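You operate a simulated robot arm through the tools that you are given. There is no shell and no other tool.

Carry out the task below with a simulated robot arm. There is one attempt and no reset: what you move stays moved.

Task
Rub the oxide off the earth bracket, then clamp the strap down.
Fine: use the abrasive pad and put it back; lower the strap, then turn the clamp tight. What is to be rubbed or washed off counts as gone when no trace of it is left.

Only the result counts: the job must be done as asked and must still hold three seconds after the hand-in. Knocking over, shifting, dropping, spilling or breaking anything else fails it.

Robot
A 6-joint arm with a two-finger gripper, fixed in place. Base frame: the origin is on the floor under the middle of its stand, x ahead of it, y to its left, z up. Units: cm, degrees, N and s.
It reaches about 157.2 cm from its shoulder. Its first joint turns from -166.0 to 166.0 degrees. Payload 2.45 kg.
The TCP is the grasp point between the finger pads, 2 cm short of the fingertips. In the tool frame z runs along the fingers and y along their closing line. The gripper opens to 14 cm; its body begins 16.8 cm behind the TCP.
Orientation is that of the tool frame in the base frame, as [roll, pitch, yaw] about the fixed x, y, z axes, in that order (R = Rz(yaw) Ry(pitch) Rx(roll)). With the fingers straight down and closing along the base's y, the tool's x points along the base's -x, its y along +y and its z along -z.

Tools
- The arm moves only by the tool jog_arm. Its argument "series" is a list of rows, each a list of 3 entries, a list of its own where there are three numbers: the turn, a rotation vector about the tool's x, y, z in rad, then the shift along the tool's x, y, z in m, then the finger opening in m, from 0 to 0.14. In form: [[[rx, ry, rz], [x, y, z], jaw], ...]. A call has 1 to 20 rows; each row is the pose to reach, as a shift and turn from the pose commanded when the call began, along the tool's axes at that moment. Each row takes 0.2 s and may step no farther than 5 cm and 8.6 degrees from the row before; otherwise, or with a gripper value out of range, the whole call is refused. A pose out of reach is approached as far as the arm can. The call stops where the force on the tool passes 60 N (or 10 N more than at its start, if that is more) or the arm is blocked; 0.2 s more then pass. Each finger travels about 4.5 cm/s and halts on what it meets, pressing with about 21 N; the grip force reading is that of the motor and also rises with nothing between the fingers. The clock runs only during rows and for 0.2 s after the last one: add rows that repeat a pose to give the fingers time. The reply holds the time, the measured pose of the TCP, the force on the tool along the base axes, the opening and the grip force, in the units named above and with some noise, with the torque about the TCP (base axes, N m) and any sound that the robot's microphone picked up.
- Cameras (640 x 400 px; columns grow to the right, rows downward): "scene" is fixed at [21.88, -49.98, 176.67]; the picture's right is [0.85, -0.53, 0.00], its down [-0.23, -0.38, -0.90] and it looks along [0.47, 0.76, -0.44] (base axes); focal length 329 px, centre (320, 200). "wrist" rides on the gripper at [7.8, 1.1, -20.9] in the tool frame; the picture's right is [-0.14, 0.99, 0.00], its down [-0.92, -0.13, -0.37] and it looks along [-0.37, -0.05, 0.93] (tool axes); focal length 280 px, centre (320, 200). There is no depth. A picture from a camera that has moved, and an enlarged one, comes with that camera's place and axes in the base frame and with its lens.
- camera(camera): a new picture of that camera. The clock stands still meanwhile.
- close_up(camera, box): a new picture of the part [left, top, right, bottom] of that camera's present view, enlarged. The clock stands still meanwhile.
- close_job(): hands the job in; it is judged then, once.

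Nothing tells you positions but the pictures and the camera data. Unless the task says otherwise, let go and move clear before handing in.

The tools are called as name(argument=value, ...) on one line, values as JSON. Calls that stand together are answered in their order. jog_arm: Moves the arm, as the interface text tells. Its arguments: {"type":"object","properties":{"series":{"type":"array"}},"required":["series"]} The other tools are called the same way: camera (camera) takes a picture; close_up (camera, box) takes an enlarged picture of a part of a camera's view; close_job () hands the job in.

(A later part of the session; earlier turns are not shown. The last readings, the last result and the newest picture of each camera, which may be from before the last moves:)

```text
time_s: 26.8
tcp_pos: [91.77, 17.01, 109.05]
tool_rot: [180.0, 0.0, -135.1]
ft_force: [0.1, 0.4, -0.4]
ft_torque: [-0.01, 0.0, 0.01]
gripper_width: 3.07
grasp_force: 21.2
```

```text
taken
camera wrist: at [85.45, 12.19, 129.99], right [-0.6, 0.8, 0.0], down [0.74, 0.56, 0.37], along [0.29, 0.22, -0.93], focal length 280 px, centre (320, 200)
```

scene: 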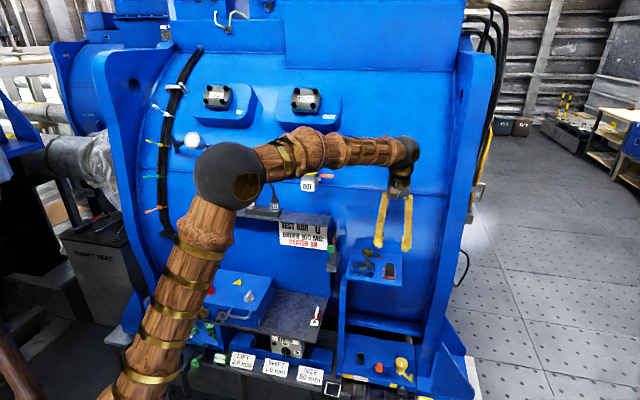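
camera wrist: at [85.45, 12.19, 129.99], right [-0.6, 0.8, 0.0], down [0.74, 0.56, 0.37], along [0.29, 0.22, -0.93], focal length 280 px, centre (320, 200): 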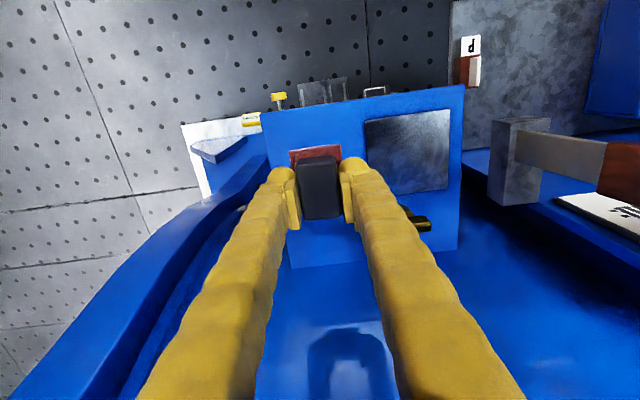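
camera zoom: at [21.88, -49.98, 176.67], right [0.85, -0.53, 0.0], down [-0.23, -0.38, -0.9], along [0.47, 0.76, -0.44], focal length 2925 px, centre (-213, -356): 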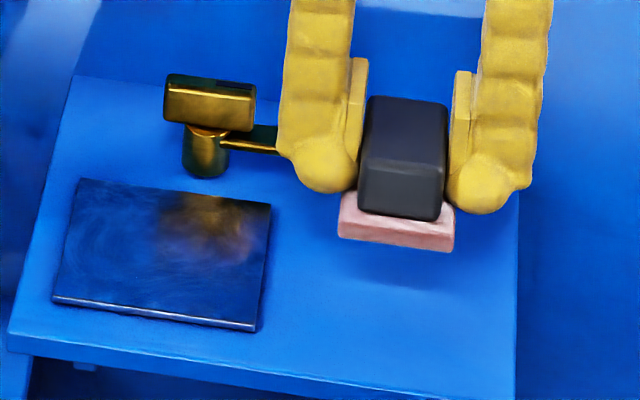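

The green spots seem gone. I'll look closely for remaining traces.

close_up(camera="wrist", box=[355, 100, 455, 200])

close_up(camera="scene", box=[352, 256, 378, 278])

close_up(camera="wrist", box=[360, 105, 410, 155])

close_up(camera="wrist", box=[405, 105, 455, 155])

close_up(camera="wrist", box=[375, 150, 455, 200])

```text
4.00 times, centred on (405, 150) of wrist
camera zoom: at [85.45, 12.19, 129.99], right [-0.6, 0.8, 0.0], down [0.74, 0.56, 0.37], along [0.29, 0.22, -0.93], focal length 1122 px, centre (-20, 400)
```

zoom: 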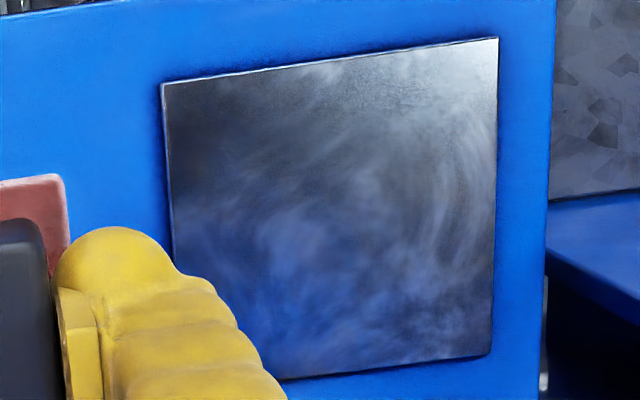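

```text
16.00 times, centred on (365, 267) of scene
camera zoom: at [21.88, -49.98, 176.67], right [0.85, -0.53, 0.0], down [-0.23, -0.38, -0.9], along [0.47, 0.76, -0.44], focal length 5264 px, centre (-400, -872)
```

zoom: 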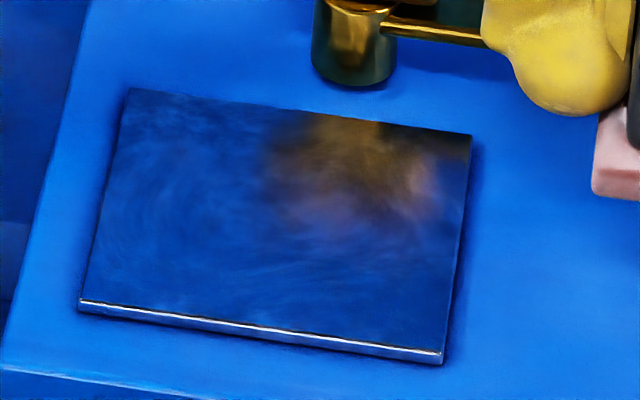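

```text
8.00 times, centred on (385, 130) of wrist
camera zoom: at [85.45, 12.19, 129.99], right [-0.6, 0.8, 0.0], down [0.74, 0.56, 0.37], along [0.29, 0.22, -0.93], focal length 2243 px, centre (-200, 760)
```

zoom: 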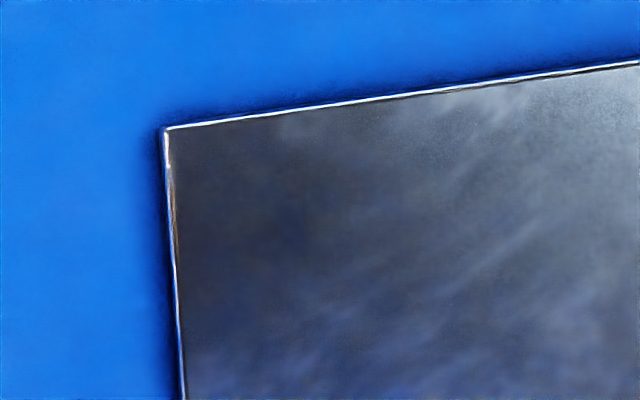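

```text
8.00 times, centred on (430, 130) of wrist
camera zoom: at [85.45, 12.19, 129.99], right [-0.6, 0.8, 0.0], down [0.74, 0.56, 0.37], along [0.29, 0.22, -0.93], focal length 2243 px, centre (-560, 760)
```

zoom: 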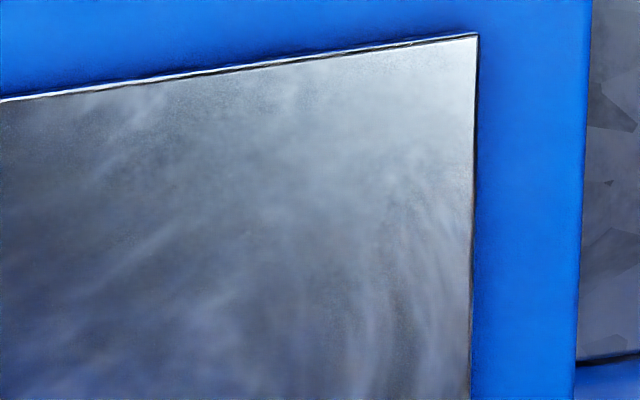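

```text
8.00 times, centred on (415, 175) of wrist
camera zoom: at [85.45, 12.19, 129.99], right [-0.6, 0.8, 0.0], down [0.74, 0.56, 0.37], along [0.29, 0.22, -0.93], focal length 2243 px, centre (-440, 400)
```

zoom: 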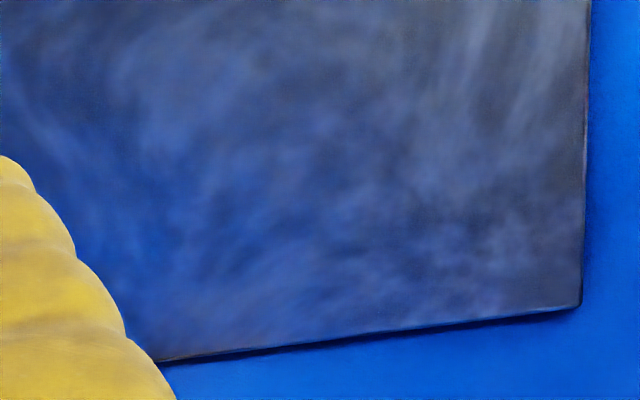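

The bracket looks clean. I'll carry the pad back over its original spot and lower it gently.

jog_arm(series=[[[0, 0, 0], [0.005, -0.003, 0.0], 0.02], [[0, 0, 0], [0.0099, -0.0062, 0.01], 0.02], [[0, 0, 0], [0.0099, -0.0062, 0.025], 0.02], [[0, 0, 0], [0.0099, -0.0062, 0.035], 0.02], [[0, 0, 0], [0.0099, -0.0062, 0.039], 0.02], [[0, 0, 0], [0.0099, -0.0062, 0.0405], 0.02], [[0, 0, 0], [0.0099, -0.0062, 0.0405], 0.02]])

close_up(camera="scene", box=[376, 246, 406, 286])

```text
time_s: 28.4
tcp_pos: [91.39, 15.77, 105.0]
tool_rot: [-180.0, 0.0, -135.1]
ft_force: [-0.4, -0.1, 0.4]
ft_torque: [-0.02, -0.02, -0.01]
gripper_width: 3.07
grasp_force: 21.2
```

```text
10.00 times, centred on (391, 266) of scene
camera zoom: at [21.88, -49.98, 176.67], right [0.85, -0.53, 0.0], down [-0.23, -0.38, -0.9], along [0.47, 0.76, -0.44], focal length 3290 px, centre (-390, -460)
```

zoom: 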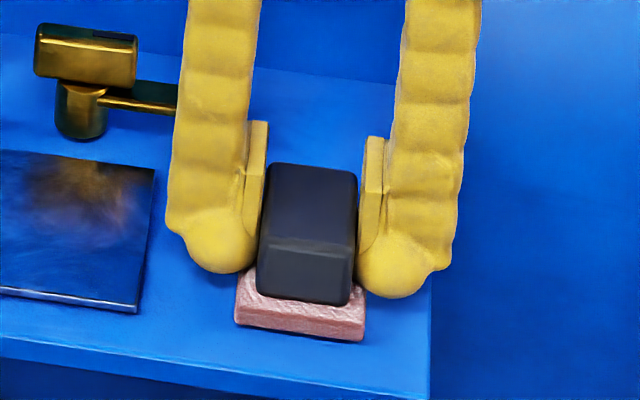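

Almost down. I'll lower a little more to touch the shelf.

jog_arm(series=[[[0, 0, 0], [0, 0, 0.001], 0.02], [[0, 0, 0], [0, 0, 0.002], 0.02], [[0, 0, 0], [0, 0, 0.002], 0.02]])

```text
time_s: 29.2
tcp_pos: [91.39, 15.78, 104.87]
tool_rot: [-179.9, 0.1, -135.0]
ft_force: [0.5, 0.7, -0.9]
ft_torque: [-0.01, 0.01, 0.01]
gripper_width: 3.06
grasp_force: 21.1
```

jog_arm(series=[[[0, 0, 0], [0, 0, 0.001], 0.02], [[0, 0, 0], [0, 0, 0.0015], 0.02], [[0, 0, 0], [0, 0, 0.0015], 0.02]])

```text
time_s: 30.0
tcp_pos: [91.32, 15.81, 104.67]
tool_rot: [179.8, 0.1, -135.0]
ft_force: [-0.2, 5.0, 12.0]
ft_torque: [0.05, 0.06, 0.0]
gripper_width: 3.09
grasp_force: 20.8
```

The pad is on the shelf with 12 N of contact. I'll ease up slightly, open, and go straight up.

jog_arm(series=[[[0, 0, 0], [0, 0, -0.001], 0.025], [[0, 0, 0], [0, 0, -0.001], 0.034], [[0, 0, 0], [0, 0, -0.001], 0.042], [[0, 0, 0], [0, 0, -0.001], 0.05], [[0, 0, 0], [0, 0, -0.001], 0.05], [[0, 0, 0], [0, 0, -0.02], 0.05], [[0, 0, 0], [0, 0, -0.05], 0.05], [[0, 0, 0], [0, 0, -0.09], 0.05], [[0, 0, 0], [0, 0, -0.13], 0.05], [[0, 0, 0], [0, 0, -0.15], 0.05]])

close_up(camera="scene", box=[345, 235, 415, 290])

camera(camera="wrist")

```text
time_s: 32.2
tcp_pos: [91.32, 15.82, 119.68]
tool_rot: [-180.0, -0.1, -135.0]
ft_force: [0.1, -0.3, 0.1]
ft_torque: [0.01, -0.01, -0.02]
gripper_width: 5.0
grasp_force: 0.0
```

```text
7.27 times, centred on (380, 262) of scene
camera zoom: at [21.88, -49.98, 176.67], right [0.85, -0.53, 0.0], down [-0.23, -0.38, -0.9], along [0.47, 0.76, -0.44], focal length 2393 px, centre (-116, -254)
```

zoom: 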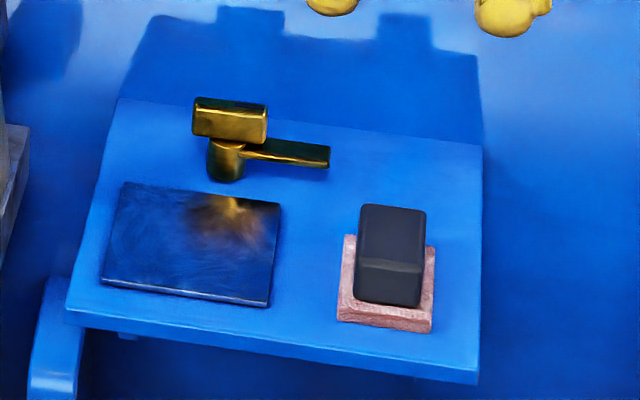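

```text
taken
camera wrist: at [84.93, 11.06, 140.57], right [-0.6, 0.8, 0.0], down [0.74, 0.56, 0.37], along [0.29, 0.22, -0.93], focal length 280 px, centre (320, 200)
```

wrist: 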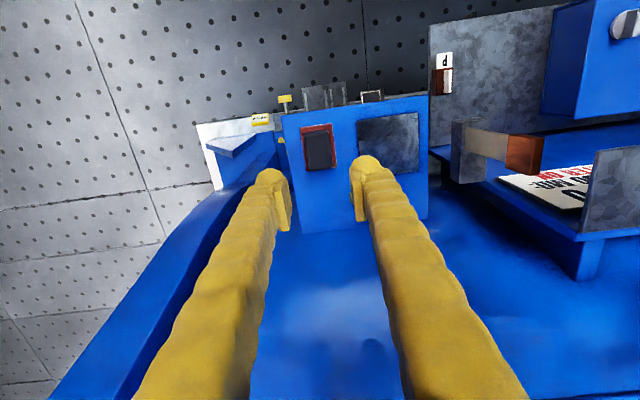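

The pad is back in exactly its original place. The strap's copper end is at about (77.75, 30.67), z 112 to 115, leaning slightly left. I'll go above it and turn the gripper by 90° so the fingers close along the machine's depth.

jog_arm(series=[[[0, 0, -0.1309], [0, 0.005, -0.03], 0.055], [[0, 0, -0.2618], [-0.001, 0.02, -0.055], 0.06], [[0, 0, -0.3927], [-0.002, 0.04, -0.065], 0.06], [[0, 0, -0.5236], [-0.003, 0.06, -0.065], 0.06], [[0, 0, -0.6545], [-0.004, 0.08, -0.065], 0.06], [[0, 0, -0.7854], [-0.005, 0.1, -0.065], 0.06], [[0, 0, -0.9163], [-0.006, 0.12, -0.065], 0.06], [[0, 0, -1.0472], [-0.007, 0.14, -0.065], 0.06], [[0, 0, -1.1781], [-0.008, 0.155, -0.065], 0.06], [[0, 0, -1.309], [-0.009, 0.165, -0.065], 0.06], [[0, 0, -1.4399], [-0.009, 0.17, -0.065], 0.06], [[0, 0, -1.5708], [-0.009, 0.17, -0.065], 0.06], [[0, 0, -1.5708], [-0.009, 0.17, -0.065], 0.06]])

camera(camera="wrist")

camera(camera="scene")

```text
time_s: 35.0
tcp_pos: [80.02, 28.69, 126.2]
tool_rot: [-180.0, 0.0, -45.0]
ft_force: [-0.1, -0.2, -0.1]
ft_torque: [0.0, 0.01, 0.0]
gripper_width: 6.03
grasp_force: 0.1
```

```text
taken
camera wrist: at [84.66, 22.21, 147.2], right [-0.8, -0.6, 0.0], down [-0.56, 0.74, 0.37], along [-0.22, 0.29, -0.93], focal length 280 px, centre (320, 200)
```

wrist: 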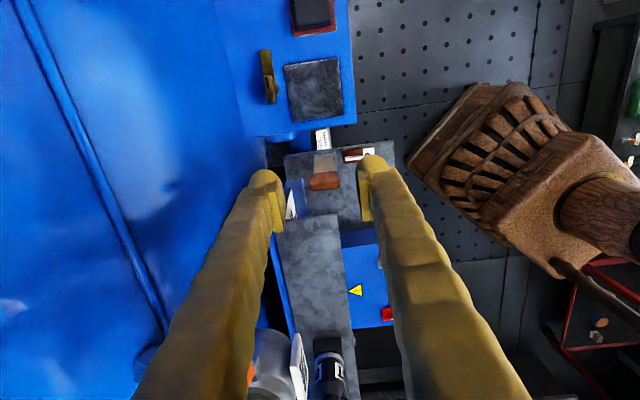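

```text
taken
```

scene: 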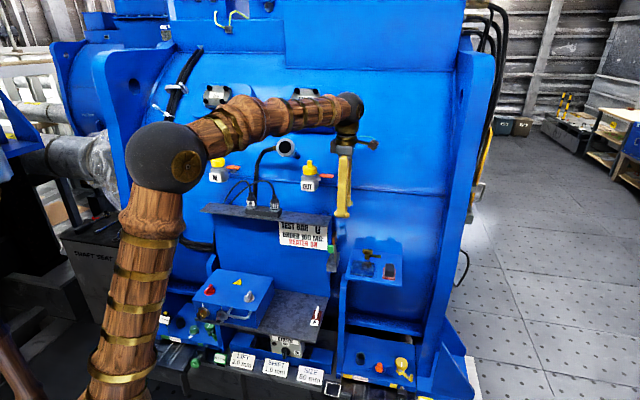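

Rotation worked. I'll zoom on the strap and the bracket from here.

close_up(camera="wrist", box=[260, 115, 400, 245])

close_up(camera="wrist", box=[240, 30, 360, 135])

```text
3.08 times, centred on (330, 180) of wrist
camera zoom: at [84.66, 22.21, 147.2], right [-0.8, -0.6, 0.0], down [-0.56, 0.74, 0.37], along [-0.22, 0.29, -0.93], focal length 863 px, centre (289, 262)
```

zoom: 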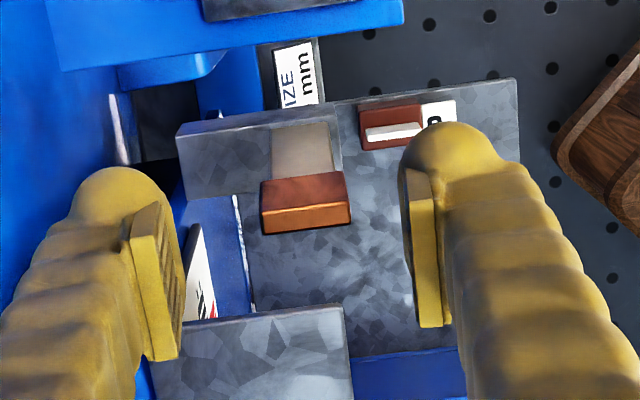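

```text
3.81 times, centred on (300, 82) of wrist
camera zoom: at [84.66, 22.21, 147.2], right [-0.8, -0.6, 0.0], down [-0.56, 0.74, 0.37], along [-0.22, 0.29, -0.93], focal length 1068 px, centre (396, 648)
```

zoom: 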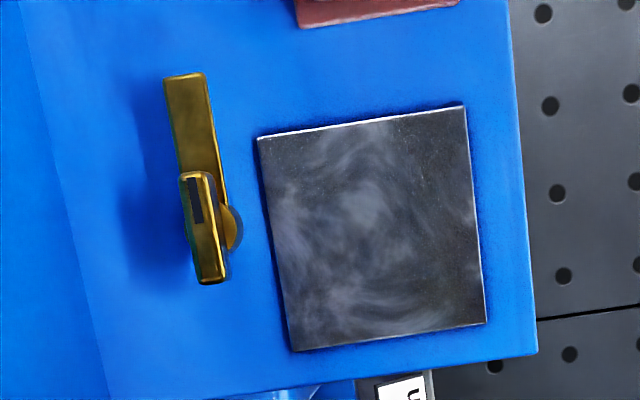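

The bracket is fully clean from this angle too. I'll now move over the copper end, descend so that the fingers straddle it, and check before closing.

jog_arm(series=[[[0, 0, 0], [-0.0306, 0.0029, 0], 0.06], [[0, 0, 0], [-0.0306, 0.0029, 0.03], 0.06], [[0, 0, 0], [-0.0306, 0.0029, 0.06], 0.06], [[0, 0, 0], [-0.0306, 0.0029, 0.085], 0.06], [[0, 0, 0], [-0.0306, 0.0029, 0.1], 0.06], [[0, 0, 0], [-0.0306, 0.0029, 0.11], 0.06], [[0, 0, 0], [-0.0306, 0.0029, 0.11], 0.06]])

close_up(camera="wrist", box=[240, 90, 400, 230])

close_up(camera="scene", box=[310, 200, 380, 280])

```text
time_s: 36.6
tcp_pos: [77.44, 30.33, 114.98]
tool_rot: [-179.9, 0.0, -45.1]
ft_force: [0.2, 0.0, -0.4]
ft_torque: [-0.02, -0.01, 0.03]
gripper_width: 6.01
grasp_force: 0.2
```

```text
2.86 times, centred on (320, 160) of wrist
camera zoom: at [82.19, 24.08, 136.1], right [-0.8, -0.6, 0.0], down [-0.56, 0.74, 0.37], along [-0.22, 0.29, -0.93], focal length 801 px, centre (320, 314)
```

zoom: 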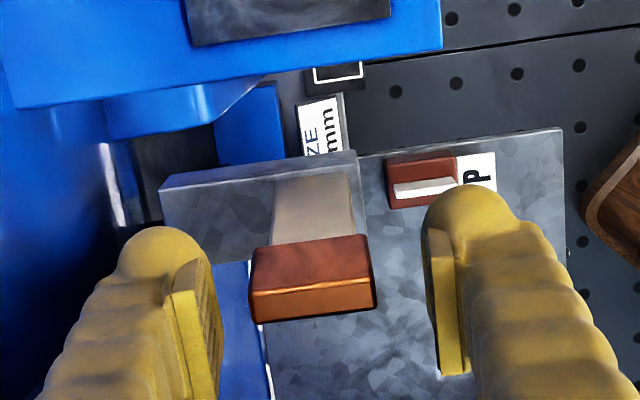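

```text
5.00 times, centred on (345, 240) of scene
camera zoom: at [21.88, -49.98, 176.67], right [0.85, -0.53, 0.0], down [-0.23, -0.38, -0.9], along [0.47, 0.76, -0.44], focal length 1645 px, centre (195, 0)
```

zoom: 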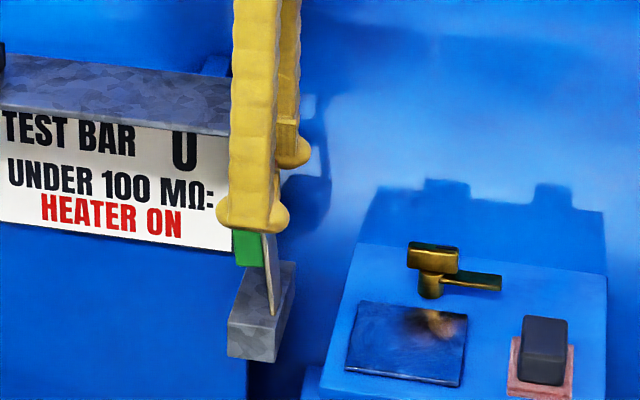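

The fingers straddle the copper end. I'll centre slightly, close on it and check the width.

jog_arm(series=[[[0, 0, 0], [-0.001, -0.0022, 0.003], 0.055], [[0, 0, 0], [-0.001, -0.0022, 0.003], 0.045], [[0, 0, 0], [-0.001, -0.0022, 0.003], 0.038], [[0, 0, 0], [-0.001, -0.0022, 0.003], 0.03], [[0, 0, 0], [-0.001, -0.0022, 0.003], 0.025], [[0, 0, 0], [-0.001, -0.0022, 0.003], 0.025]])

close_up(camera="wrist", box=[240, 90, 400, 230])

close_up(camera="scene", box=[310, 200, 380, 280])

```text
time_s: 38.0
tcp_pos: [77.65, 30.54, 114.93]
tool_rot: [-179.8, 0.0, -45.1]
ft_force: [-8.3, -6.4, -2.4]
ft_torque: [0.03, 0.17, 0.0]
gripper_width: 3.48
grasp_force: 45.1
```

```text
2.86 times, centred on (320, 160) of wrist
camera zoom: at [82.29, 24.31, 135.82], right [-0.8, -0.6, 0.0], down [-0.56, 0.74, 0.37], along [-0.22, 0.29, -0.93], focal length 801 px, centre (320, 314)
```

zoom: 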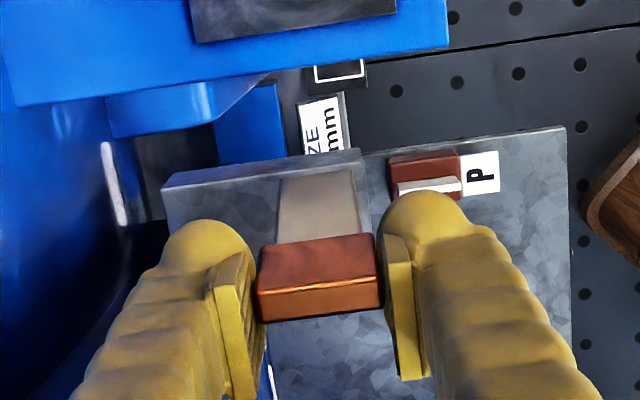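

```text
5.00 times, centred on (345, 240) of scene
camera zoom: at [21.88, -49.98, 176.67], right [0.85, -0.53, 0.0], down [-0.23, -0.38, -0.9], along [0.47, 0.76, -0.44], focal length 1645 px, centre (195, 0)
```

zoom: 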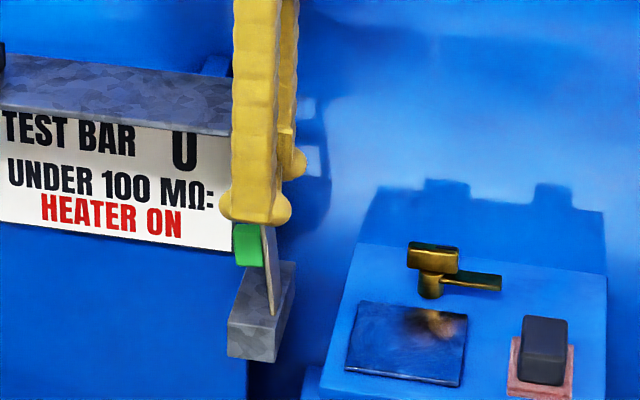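

The copper end is held at 3.48 cm. I'll swing it to the right along an arc about its hinge near the block, first to about 45°.

jog_arm(series=[[[0, 0, 0], [0.0141, 0.001, -0.0002], 0.025], [[0, 0, 0], [0.027, 0.001, 0.0013], 0.025], [[0, 0, 0], [0.0397, 0.001, 0.0043], 0.025], [[0, 0, 0], [0.0519, 0.001, 0.0089], 0.025], [[0, 0, 0], [0.0634, 0.001, 0.0149], 0.025], [[0, 0, 0], [0.0741, 0.001, 0.0222], 0.025], [[0, 0, 0], [0.0839, 0.001, 0.0308], 0.025]])

close_up(camera="wrist", box=[220, 70, 420, 250])

close_up(camera="scene", box=[310, 200, 410, 280])

```text
time_s: 39.6
tcp_pos: [83.55, 24.71, 111.73]
tool_rot: [-179.7, -0.1, -45.1]
ft_force: [15.3, 21.1, 11.3]
ft_torque: [1.04, 0.63, -0.29]
gripper_width: 3.49
grasp_force: 45.0
```

```text
2.22 times, centred on (320, 160) of wrist
camera zoom: at [88.18, 18.32, 132.77], right [-0.8, -0.6, 0.0], down [-0.56, 0.74, 0.37], along [-0.22, 0.3, -0.93], focal length 623 px, centre (320, 289)
```

zoom: 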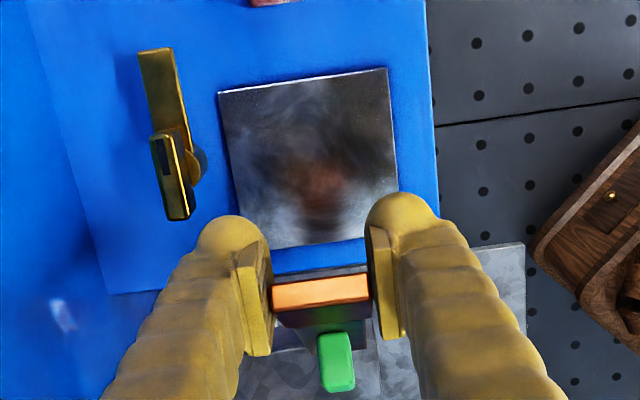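

```text
5.00 times, centred on (360, 240) of scene
camera zoom: at [21.88, -49.98, 176.67], right [0.85, -0.53, 0.0], down [-0.23, -0.38, -0.9], along [0.47, 0.76, -0.44], focal length 1645 px, centre (120, 0)
```

zoom: 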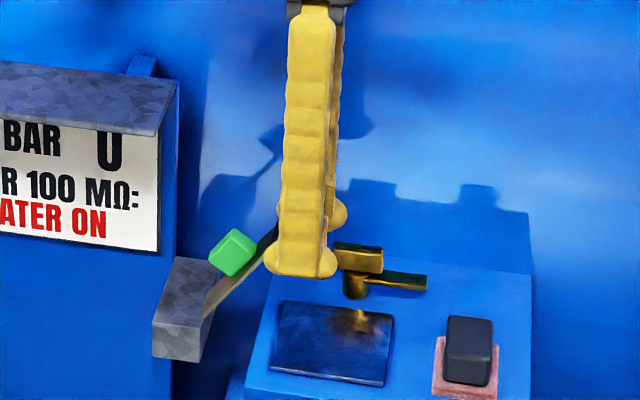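

The strap follows well. There's some side force along the depth, so I'll correct that slightly and continue the arc to about 77°.

jog_arm(series=[[[0, 0, 0], [0.0086, -0.0007, 0.0097], 0.025], [[0, 0, 0], [0.016, -0.0007, 0.0205], 0.025], [[0, 0, 0], [0.022, -0.0007, 0.032], 0.025], [[0, 0, 0], [0.026, -0.0007, 0.0424], 0.025], [[0, 0, 0], [0.0285, -0.0007, 0.0513], 0.025]])

close_up(camera="wrist", box=[220, 70, 420, 250])

close_up(camera="scene", box=[310, 200, 410, 280])

```text
time_s: 40.8
tcp_pos: [85.69, 22.44, 106.58]
tool_rot: [179.9, 0.1, -45.1]
ft_force: [18.2, -8.7, 16.8]
ft_torque: [0.7, 1.03, -0.03]
gripper_width: 3.35
grasp_force: 45.2
```

```text
2.22 times, centred on (320, 160) of wrist
camera zoom: at [90.32, 16.28, 127.59], right [-0.8, -0.6, 0.0], down [-0.56, 0.74, 0.37], along [-0.22, 0.29, -0.93], focal length 623 px, centre (320, 289)
```

zoom: 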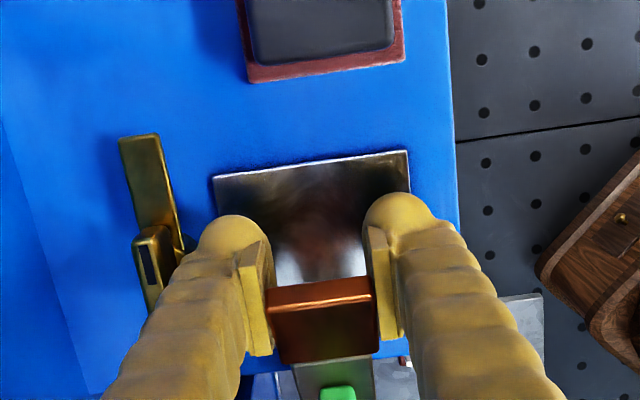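

```text
5.00 times, centred on (360, 240) of scene
camera zoom: at [21.88, -49.98, 176.67], right [0.85, -0.53, 0.0], down [-0.23, -0.38, -0.9], along [0.47, 0.76, -0.44], focal length 1645 px, centre (120, 0)
```

zoom: 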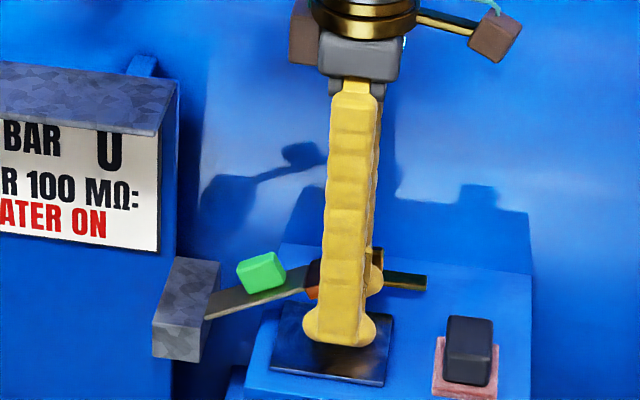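

The fingers have slid toward the copper's end and the strap is now at about 65°. I'll release it, rise, and then push it down from above with closed fingers.

jog_arm(series=[[[0, 0, 0], [0, 0, 0], 0.036], [[0, 0, 0], [0, 0, 0], 0.045], [[0, 0, 0], [0, 0, 0], 0.052], [[0, 0, 0], [0, 0, 0], 0.056], [[0, 0, 0], [0, 0, 0], 0.056]])

close_up(camera="scene", box=[310, 200, 410, 280])

close_up(camera="wrist", box=[220, 70, 420, 250])

```text
time_s: 42.0
tcp_pos: [85.65, 22.66, 106.63]
tool_rot: [180.0, 0.0, -45.1]
ft_force: [-0.3, 0.0, 0.2]
ft_torque: [0.0, 0.0, 0.0]
gripper_width: 5.61
grasp_force: 0.0
```

```text
5.00 times, centred on (360, 240) of scene
camera zoom: at [21.88, -49.98, 176.67], right [0.85, -0.53, 0.0], down [-0.23, -0.38, -0.9], along [0.47, 0.76, -0.44], focal length 1645 px, centre (120, 0)
```

zoom: 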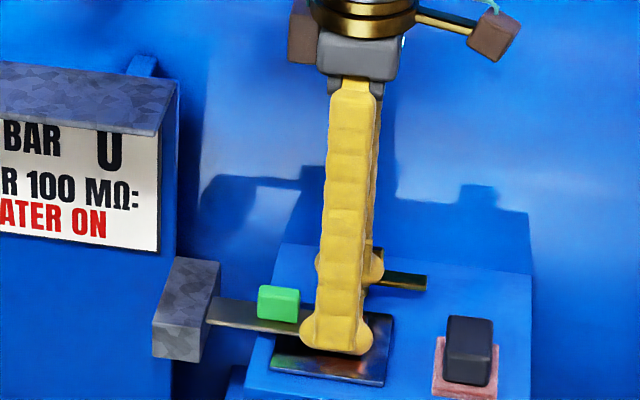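

```text
2.22 times, centred on (320, 160) of wrist
camera zoom: at [90.31, 16.38, 127.63], right [-0.8, -0.6, 0.0], down [-0.56, 0.74, 0.37], along [-0.22, 0.29, -0.93], focal length 623 px, centre (320, 289)
```

zoom: 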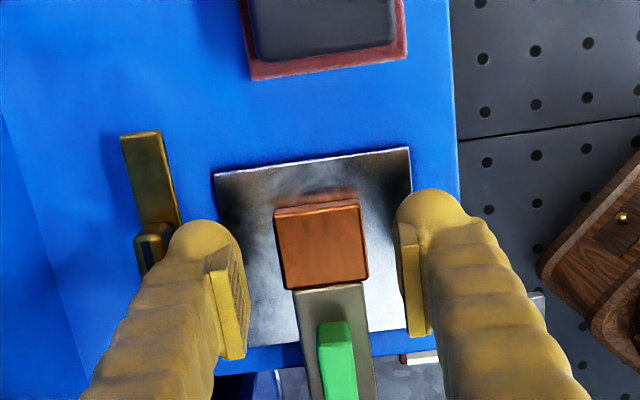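

The strap fell by itself onto the bracket. I'll rise clear and inspect how it sits.

jog_arm(series=[[[0, 0, 0], [0, 0, -0.03], 0.056], [[0, 0, 0], [0, 0, -0.06], 0.056], [[0, 0, 0], [0.02, 0, -0.09], 0.056], [[0, 0, 0], [0.04, 0, -0.11], 0.056], [[0, 0, 0], [0.04, 0, -0.11], 0.056]])

close_up(camera="scene", box=[325, 235, 405, 285])

camera(camera="wrist")

close_up(camera="wrist", box=[220, 70, 420, 250])

```text
time_s: 43.2
tcp_pos: [88.66, 19.87, 117.69]
tool_rot: [-179.9, 0.1, -45.1]
ft_force: [-0.9, -0.4, 0.1]
ft_torque: [0.0, -0.03, 0.0]
gripper_width: 5.59
grasp_force: 0.1
```

```text
8.00 times, centred on (365, 260) of scene
camera zoom: at [21.88, -49.98, 176.67], right [0.85, -0.53, 0.0], down [-0.23, -0.38, -0.9], along [0.47, 0.76, -0.44], focal length 2632 px, centre (-40, -280)
```

zoom: 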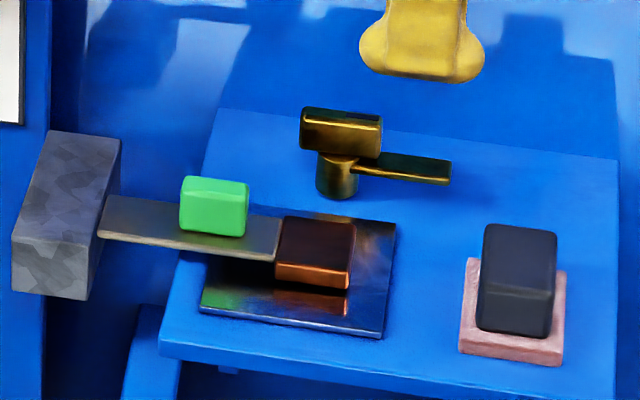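

```text
taken
camera wrist: at [93.29, 13.58, 138.61], right [-0.8, -0.6, 0.0], down [-0.56, 0.74, 0.37], along [-0.22, 0.29, -0.93], focal length 280 px, centre (320, 200)
```

wrist: 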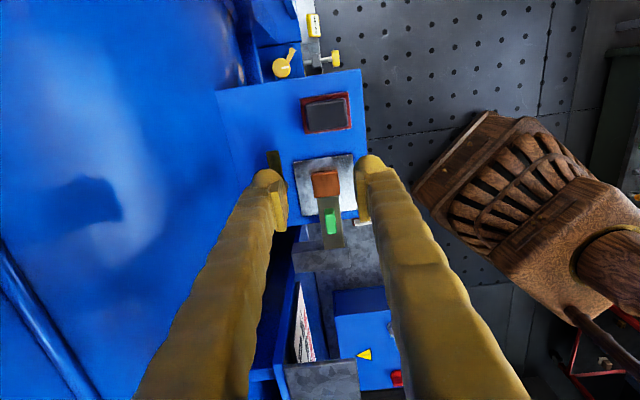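

```text
2.22 times, centred on (320, 160) of wrist
camera zoom: at [93.29, 13.58, 138.61], right [-0.8, -0.6, 0.0], down [-0.56, 0.74, 0.37], along [-0.22, 0.29, -0.93], focal length 623 px, centre (320, 289)
```

zoom: 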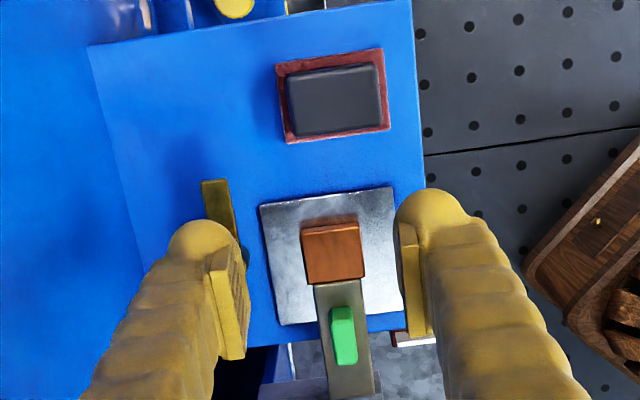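

The strap is horizontal now. I'll check whether the copper end actually rests on the plate.

close_up(camera="scene", box=[350, 256, 382, 280])

close_up(camera="scene", box=[328, 250, 362, 276])

close_up(camera="wrist", box=[285, 145, 365, 245])

```text
16.00 times, centred on (366, 268) of scene
camera zoom: at [21.88, -49.98, 176.67], right [0.85, -0.53, 0.0], down [-0.23, -0.38, -0.9], along [0.47, 0.76, -0.44], focal length 5264 px, centre (-416, -888)
```

zoom: 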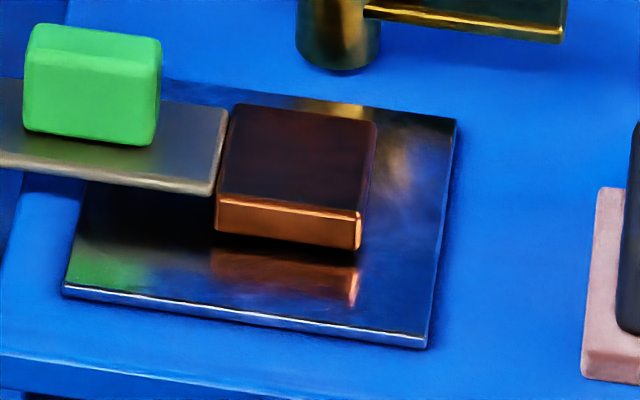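

```text
15.38 times, centred on (345, 263) of scene
camera zoom: at [21.88, -49.98, 176.67], right [0.85, -0.53, 0.0], down [-0.23, -0.38, -0.9], along [0.47, 0.76, -0.44], focal length 5062 px, centre (-65, -769)
```

zoom: 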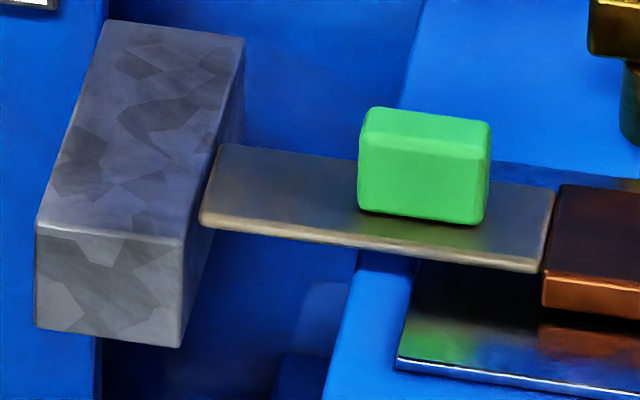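

```text
4.00 times, centred on (325, 195) of wrist
camera zoom: at [93.29, 13.58, 138.61], right [-0.8, -0.6, 0.0], down [-0.56, 0.74, 0.37], along [-0.22, 0.29, -0.93], focal length 1122 px, centre (300, 220)
```

zoom: 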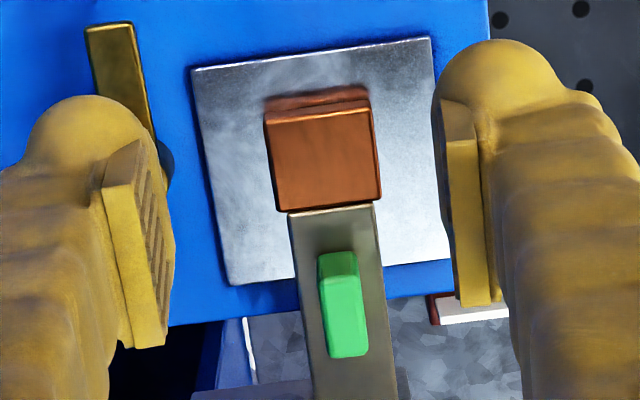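

The copper end sits on the bracket or within a millimetre of it. I'll close the fingers and press it down gently to be sure it's seated.

jog_arm(series=[[[0, 0, 0], [-0.01, 0.001, 0], 0.04], [[0, 0, 0], [-0.025, 0.002, 0], 0.02], [[0, 0, 0], [-0.04, 0.003, 0.02], 0.005], [[0, 0, 0], [-0.04, 0.003, 0.05], 0.0], [[0, 0, 0], [-0.04, 0.003, 0.08], 0.0], [[0, 0, 0], [-0.04, 0.003, 0.1], 0.0], [[0, 0, 0], [-0.04, 0.003, 0.112], 0.0], [[0, 0, 0], [-0.04, 0.003, 0.118], 0.0], [[0, 0, 0], [-0.04, 0.003, 0.118], 0.0]])

close_up(camera="scene", box=[325, 235, 405, 285])

```text
time_s: 45.2
tcp_pos: [85.56, 22.55, 105.92]
tool_rot: [180.0, 0.0, -45.2]
ft_force: [0.4, -0.6, 0.2]
ft_torque: [0.01, -0.02, 0.01]
gripper_width: 0.0
grasp_force: 21.6
```

```text
8.00 times, centred on (365, 260) of scene
camera zoom: at [21.88, -49.98, 176.67], right [0.85, -0.53, 0.0], down [-0.23, -0.38, -0.9], along [0.47, 0.76, -0.44], focal length 2632 px, centre (-40, -280)
```

zoom: 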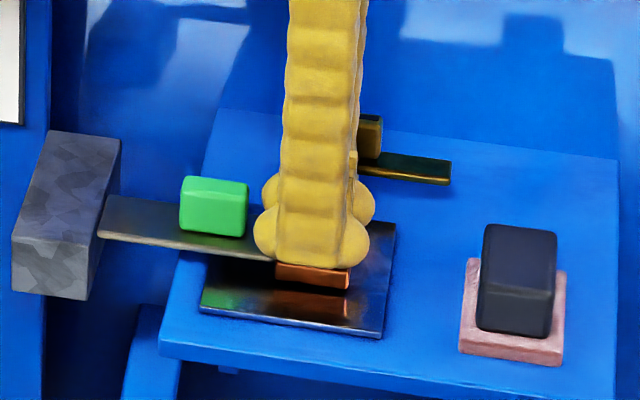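

jog_arm(series=[[[0, 0, 0], [0.003, 0, 0.002], 0.0], [[0, 0, 0], [0.003, 0, 0.004], 0.0], [[0, 0, 0], [0.003, 0, 0.005], 0.0], [[0, 0, 0], [0.003, 0, 0.005], 0.0]])

```text
time_s: 46.2
tcp_pos: [85.71, 22.24, 105.48]
tool_rot: [-179.8, -0.1, -45.1]
ft_force: [-1.8, 4.5, 41.1]
ft_torque: [0.18, 0.2, -0.04]
gripper_width: 0.63
grasp_force: 28.8
```

The strap is seated: contact at 41 N with the copper top at about z 103.6. I'll rise, open the fingers and move above the clamp to look at it.

jog_arm(series=[[[0, 0, 0], [0, 0, -0.02], 0.0], [[0, 0, 0], [0, 0, -0.05], 0.01], [[0, 0, 0], [0, 0, -0.09], 0.03], [[0, 0, 0], [0, 0, -0.13], 0.045], [[0, 0, 0], [0, -0.02, -0.13], 0.05], [[0, 0, 0], [0, -0.045, -0.13], 0.05], [[0, 0, 0], [0, -0.061, -0.13], 0.05], [[0, 0, 0], [0, -0.061, -0.13], 0.05]])

camera(camera="wrist")

close_up(camera="wrist", box=[240, 90, 400, 230])

close_up(camera="scene", box=[325, 215, 405, 285])

```text
time_s: 48.0
tcp_pos: [90.03, 26.67, 118.49]
tool_rot: [-180.0, 0.0, -45.0]
ft_force: [0.7, 0.0, -0.6]
ft_torque: [-0.01, -0.01, 0.0]
gripper_width: 5.0
grasp_force: 0.1
```

```text
taken
camera wrist: at [94.68, 20.32, 139.37], right [-0.8, -0.6, 0.0], down [-0.56, 0.74, 0.37], along [-0.22, 0.29, -0.93], focal length 280 px, centre (320, 200)
```

wrist: 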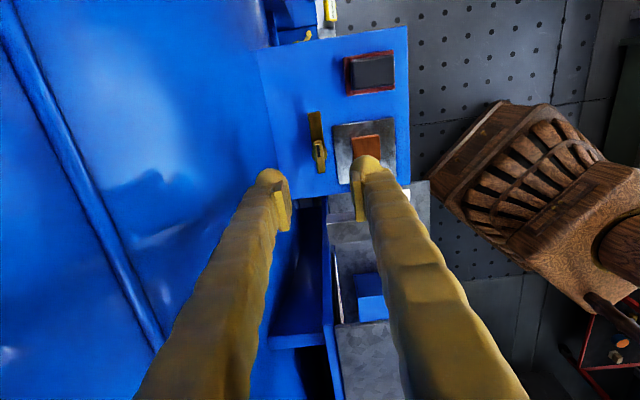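

```text
2.86 times, centred on (320, 160) of wrist
camera zoom: at [94.68, 20.32, 139.37], right [-0.8, -0.6, 0.0], down [-0.56, 0.74, 0.37], along [-0.22, 0.29, -0.93], focal length 801 px, centre (320, 314)
```

zoom: 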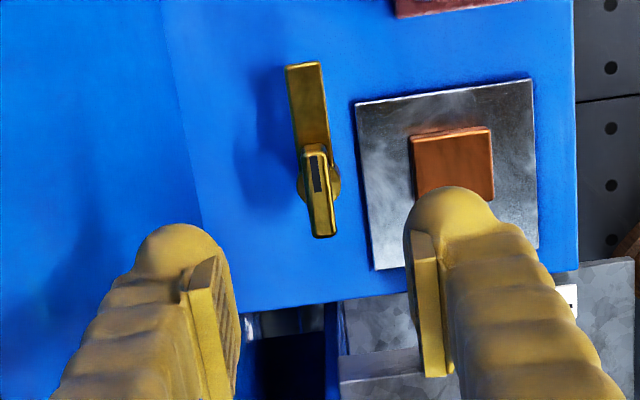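

```text
5.71 times, centred on (365, 250) of scene
camera zoom: at [21.88, -49.98, 176.67], right [0.85, -0.53, 0.0], down [-0.23, -0.38, -0.9], along [0.47, 0.76, -0.44], focal length 1880 px, centre (63, -86)
```

zoom: 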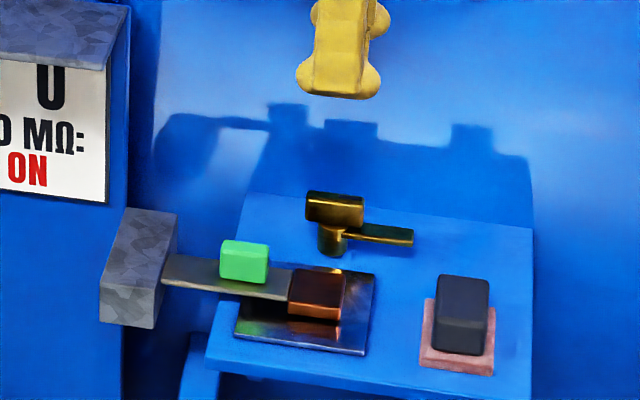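

The clamp is well visible between the fingers. I'll zoom in on it.

close_up(camera="wrist", box=[295, 100, 345, 180])

close_up(camera="scene", box=[358, 244, 386, 264])

```text
5.00 times, centred on (320, 140) of wrist
camera zoom: at [94.68, 20.32, 139.37], right [-0.8, -0.6, 0.0], down [-0.56, 0.74, 0.37], along [-0.22, 0.29, -0.93], focal length 1402 px, centre (320, 500)
```

zoom: 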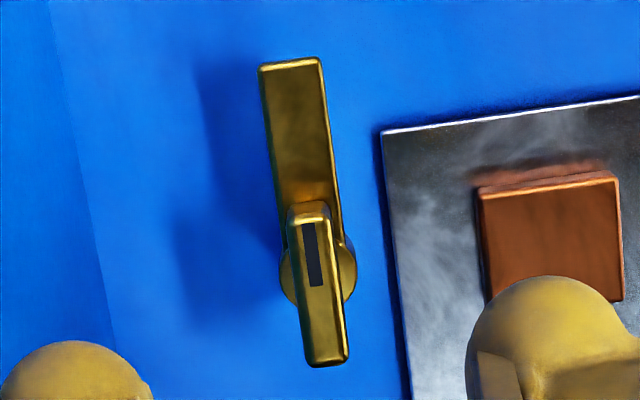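

```text
16.00 times, centred on (372, 254) of scene
camera zoom: at [21.88, -49.98, 176.67], right [0.85, -0.53, 0.0], down [-0.23, -0.38, -0.9], along [0.47, 0.76, -0.44], focal length 5264 px, centre (-512, -664)
```

zoom: 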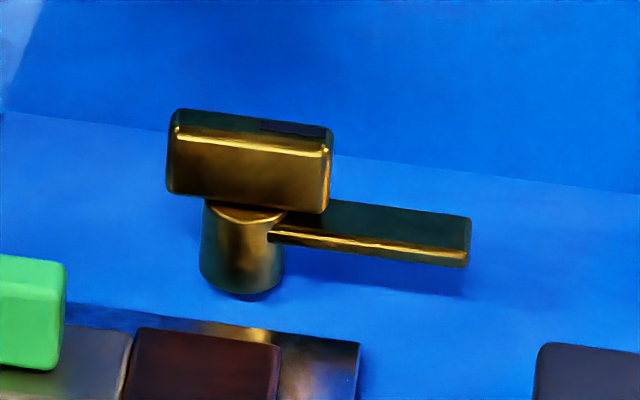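

Knob centre is about (90.13, 26.45), 1.1 cm thick, top at about z 106; the bar's underside is just above the copper's top. I'll narrow the fingers to 3 cm and descend to straddle the knob.

jog_arm(series=[[[0, 0, 0], [0.0023, 0, 0.0], 0.04], [[0, 0, 0], [0.0023, 0, 0.03], 0.03], [[0, 0, 0], [0.0023, 0, 0.065], 0.03], [[0, 0, 0], [0.0023, 0, 0.095], 0.03], [[0, 0, 0], [0.0023, 0, 0.11], 0.03], [[0, 0, 0], [0.0023, 0, 0.12], 0.03], [[0, 0, 0], [0.0023, 0, 0.125], 0.03], [[0, 0, 0], [0.0023, 0, 0.125], 0.03]])

close_up(camera="wrist", box=[260, 90, 380, 220])

close_up(camera="scene", box=[345, 235, 405, 285])

```text
time_s: 49.8
tcp_pos: [90.13, 26.41, 105.87]
tool_rot: [179.9, 0.0, -45.1]
ft_force: [-0.3, 0.0, 0.4]
ft_torque: [-0.04, 0.01, 0.0]
gripper_width: 3.01
grasp_force: 0.0
```

```text
3.08 times, centred on (320, 155) of wrist
camera zoom: at [94.79, 20.18, 126.83], right [-0.8, -0.6, 0.0], down [-0.56, 0.74, 0.37], along [-0.22, 0.29, -0.93], focal length 863 px, centre (320, 338)
```

zoom: 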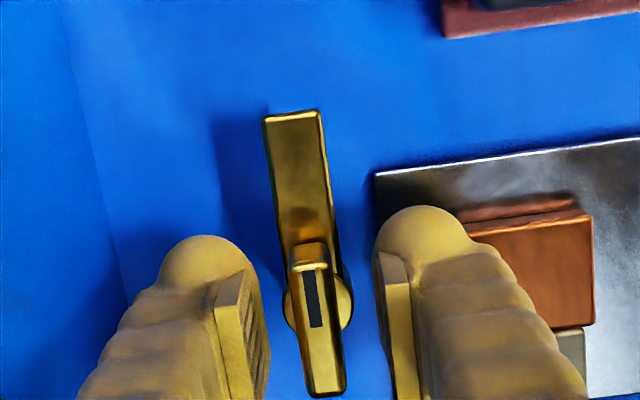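

```text
8.00 times, centred on (375, 260) of scene
camera zoom: at [21.88, -49.98, 176.67], right [0.85, -0.53, 0.0], down [-0.23, -0.38, -0.9], along [0.47, 0.76, -0.44], focal length 2632 px, centre (-120, -280)
```

zoom: 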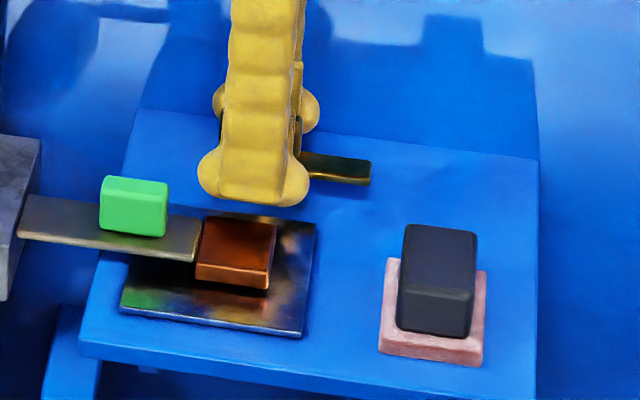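

The fingers straddle the knob well. I'll close on it.

jog_arm(series=[[[0, 0, 0], [0, 0, 0], 0.022], [[0, 0, 0], [0, 0, 0], 0.015], [[0, 0, 0], [0, 0, 0], 0.008], [[0, 0, 0], [0, 0, 0], 0.004], [[0, 0, 0], [0, 0, 0], 0.004]])

close_up(camera="wrist", box=[260, 90, 380, 220])

close_up(camera="scene", box=[345, 235, 405, 285])

```text
time_s: 51.0
tcp_pos: [90.17, 26.51, 106.28]
tool_rot: [-179.8, -0.3, -45.0]
ft_force: [-7.8, -3.0, 11.0]
ft_torque: [-0.13, 0.15, -0.01]
gripper_width: 1.01
grasp_force: 37.7
stopped in row 5: the force on the tool passed its limit at 62 N (the readings are from after the stop); the commanded pose is now the measured one
```

```text
3.08 times, centred on (320, 155) of wrist
camera zoom: at [94.73, 20.18, 127.28], right [-0.8, -0.6, -0.01], down [-0.56, 0.74, 0.37], along [-0.22, 0.3, -0.93], focal length 863 px, centre (320, 338)
```

zoom: 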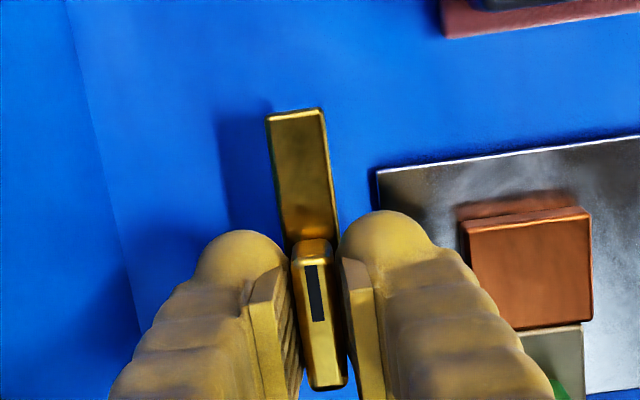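

```text
8.00 times, centred on (375, 260) of scene
camera zoom: at [21.88, -49.98, 176.67], right [0.85, -0.53, 0.0], down [-0.23, -0.38, -0.9], along [0.47, 0.76, -0.44], focal length 2632 px, centre (-120, -280)
```

zoom: 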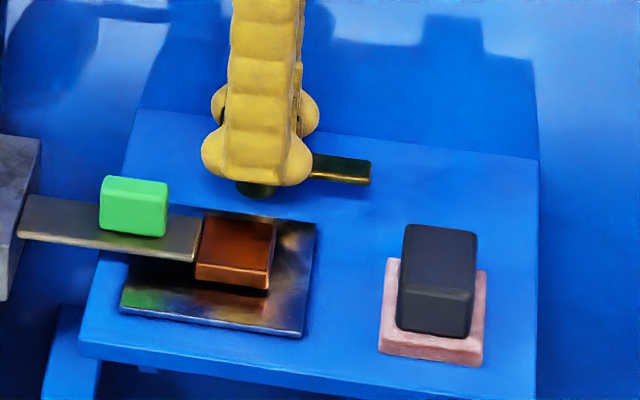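

The tips rode up on the post and have settled gripping the knob at z 106.3. I'll lift a touch to remove the vertical force.

jog_arm(series=[[[0, 0, 0], [0, 0.0002, -0.001], 0.004], [[0, 0, 0], [0, 0.0002, -0.001], 0.004]])

```text
time_s: 51.6
tcp_pos: [90.18, 26.55, 106.36]
tool_rot: [-179.6, -0.1, -45.0]
ft_force: [-7.5, 0.9, 7.3]
ft_torque: [-0.1, 0.11, -0.01]
gripper_width: 1.02
grasp_force: 38.1
```

Now I'll turn clockwise as seen from above, first by about 8°, and check torque and forces.

jog_arm(series=[[[0, 0, 0.07], [0, 0, 0], 0.004], [[0, 0, 0.14], [0, 0, 0], 0.004], [[0, 0, 0.14], [0, 0, 0], 0.004]])

close_up(camera="wrist", box=[260, 90, 380, 220])

```text
time_s: 52.4
tcp_pos: [90.18, 26.52, 106.29]
tool_rot: [-179.7, -0.1, -53.1]
ft_force: [-22.5, 3.4, 9.9]
ft_torque: [0.01, 0.36, 0.0]
gripper_width: 1.0
grasp_force: 37.5
```

```text
3.08 times, centred on (320, 155) of wrist
camera zoom: at [93.84, 19.57, 127.29], right [-0.87, -0.48, 0.0], down [-0.45, 0.81, 0.37], along [-0.17, 0.32, -0.93], focal length 863 px, centre (320, 338)
```

zoom: 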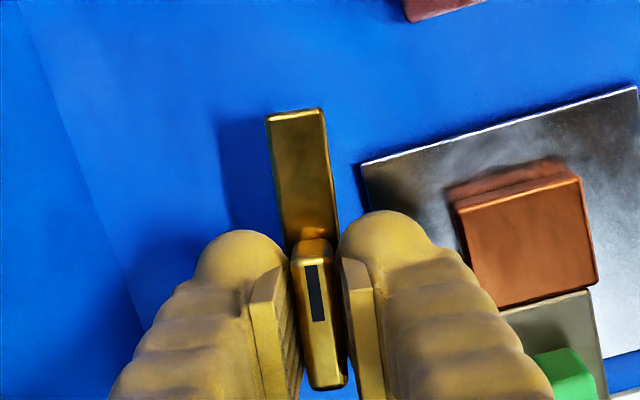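

The clamp turns along with the gripper. I'll correct the axis offset slightly and keep turning in small steps.

jog_arm(series=[[[0, 0, 0.07], [-0.0006, 0.0005, -0.0003], 0.004], [[0, 0, 0.14], [-0.0006, 0.0005, -0.0003], 0.004], [[0, 0, 0.21], [-0.0006, 0.0005, -0.0003], 0.004], [[0, 0, 0.28], [-0.0006, 0.0005, -0.0003], 0.004]])

```text
time_s: 53.4
tcp_pos: [90.11, 26.5, 106.32]
tool_rot: [-179.6, 0.0, -69.1]
ft_force: [4.2, 5.0, -2.3]
ft_torque: [-0.48, -0.2, 0.02]
gripper_width: 1.03
grasp_force: 37.5
```

jog_arm(series=[[[0, 0, 0.07], [0, 0, 0], 0.004], [[0, 0, 0.14], [0, 0, 0], 0.004], [[0, 0, 0.21], [0, 0, 0], 0.004], [[0, 0, 0.28], [0, 0, 0], 0.004]])

close_up(camera="wrist", box=[240, 90, 400, 240])

close_up(camera="scene", box=[345, 235, 405, 285])

```text
time_s: 54.4
tcp_pos: [90.12, 26.47, 106.33]
tool_rot: [-179.7, 0.2, -85.2]
ft_force: [9.6, -4.9, -4.1]
ft_torque: [-0.49, -0.1, -0.01]
gripper_width: 0.99
grasp_force: 37.3
```

```text
2.67 times, centred on (320, 165) of wrist
camera zoom: at [89.55, 18.59, 127.29], right [-1.0, 0.05, -0.01], down [0.05, 0.93, 0.37], along [0.02, 0.37, -0.93], focal length 748 px, centre (320, 293)
```

zoom: 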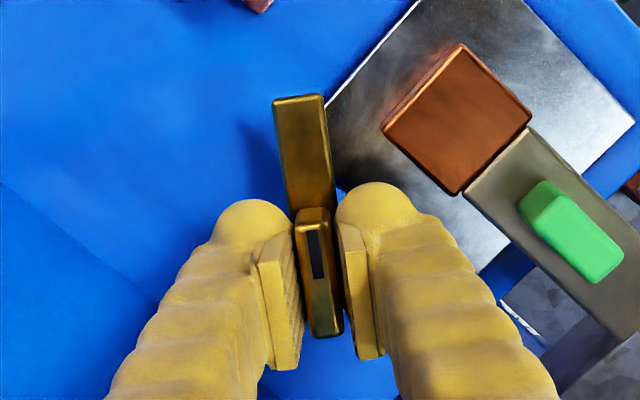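

```text
8.00 times, centred on (375, 260) of scene
camera zoom: at [21.88, -49.98, 176.67], right [0.85, -0.53, 0.0], down [-0.23, -0.38, -0.9], along [0.47, 0.76, -0.44], focal length 2632 px, centre (-120, -280)
```

zoom: 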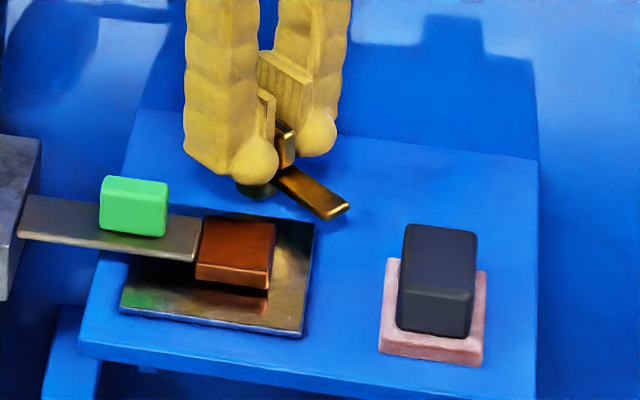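

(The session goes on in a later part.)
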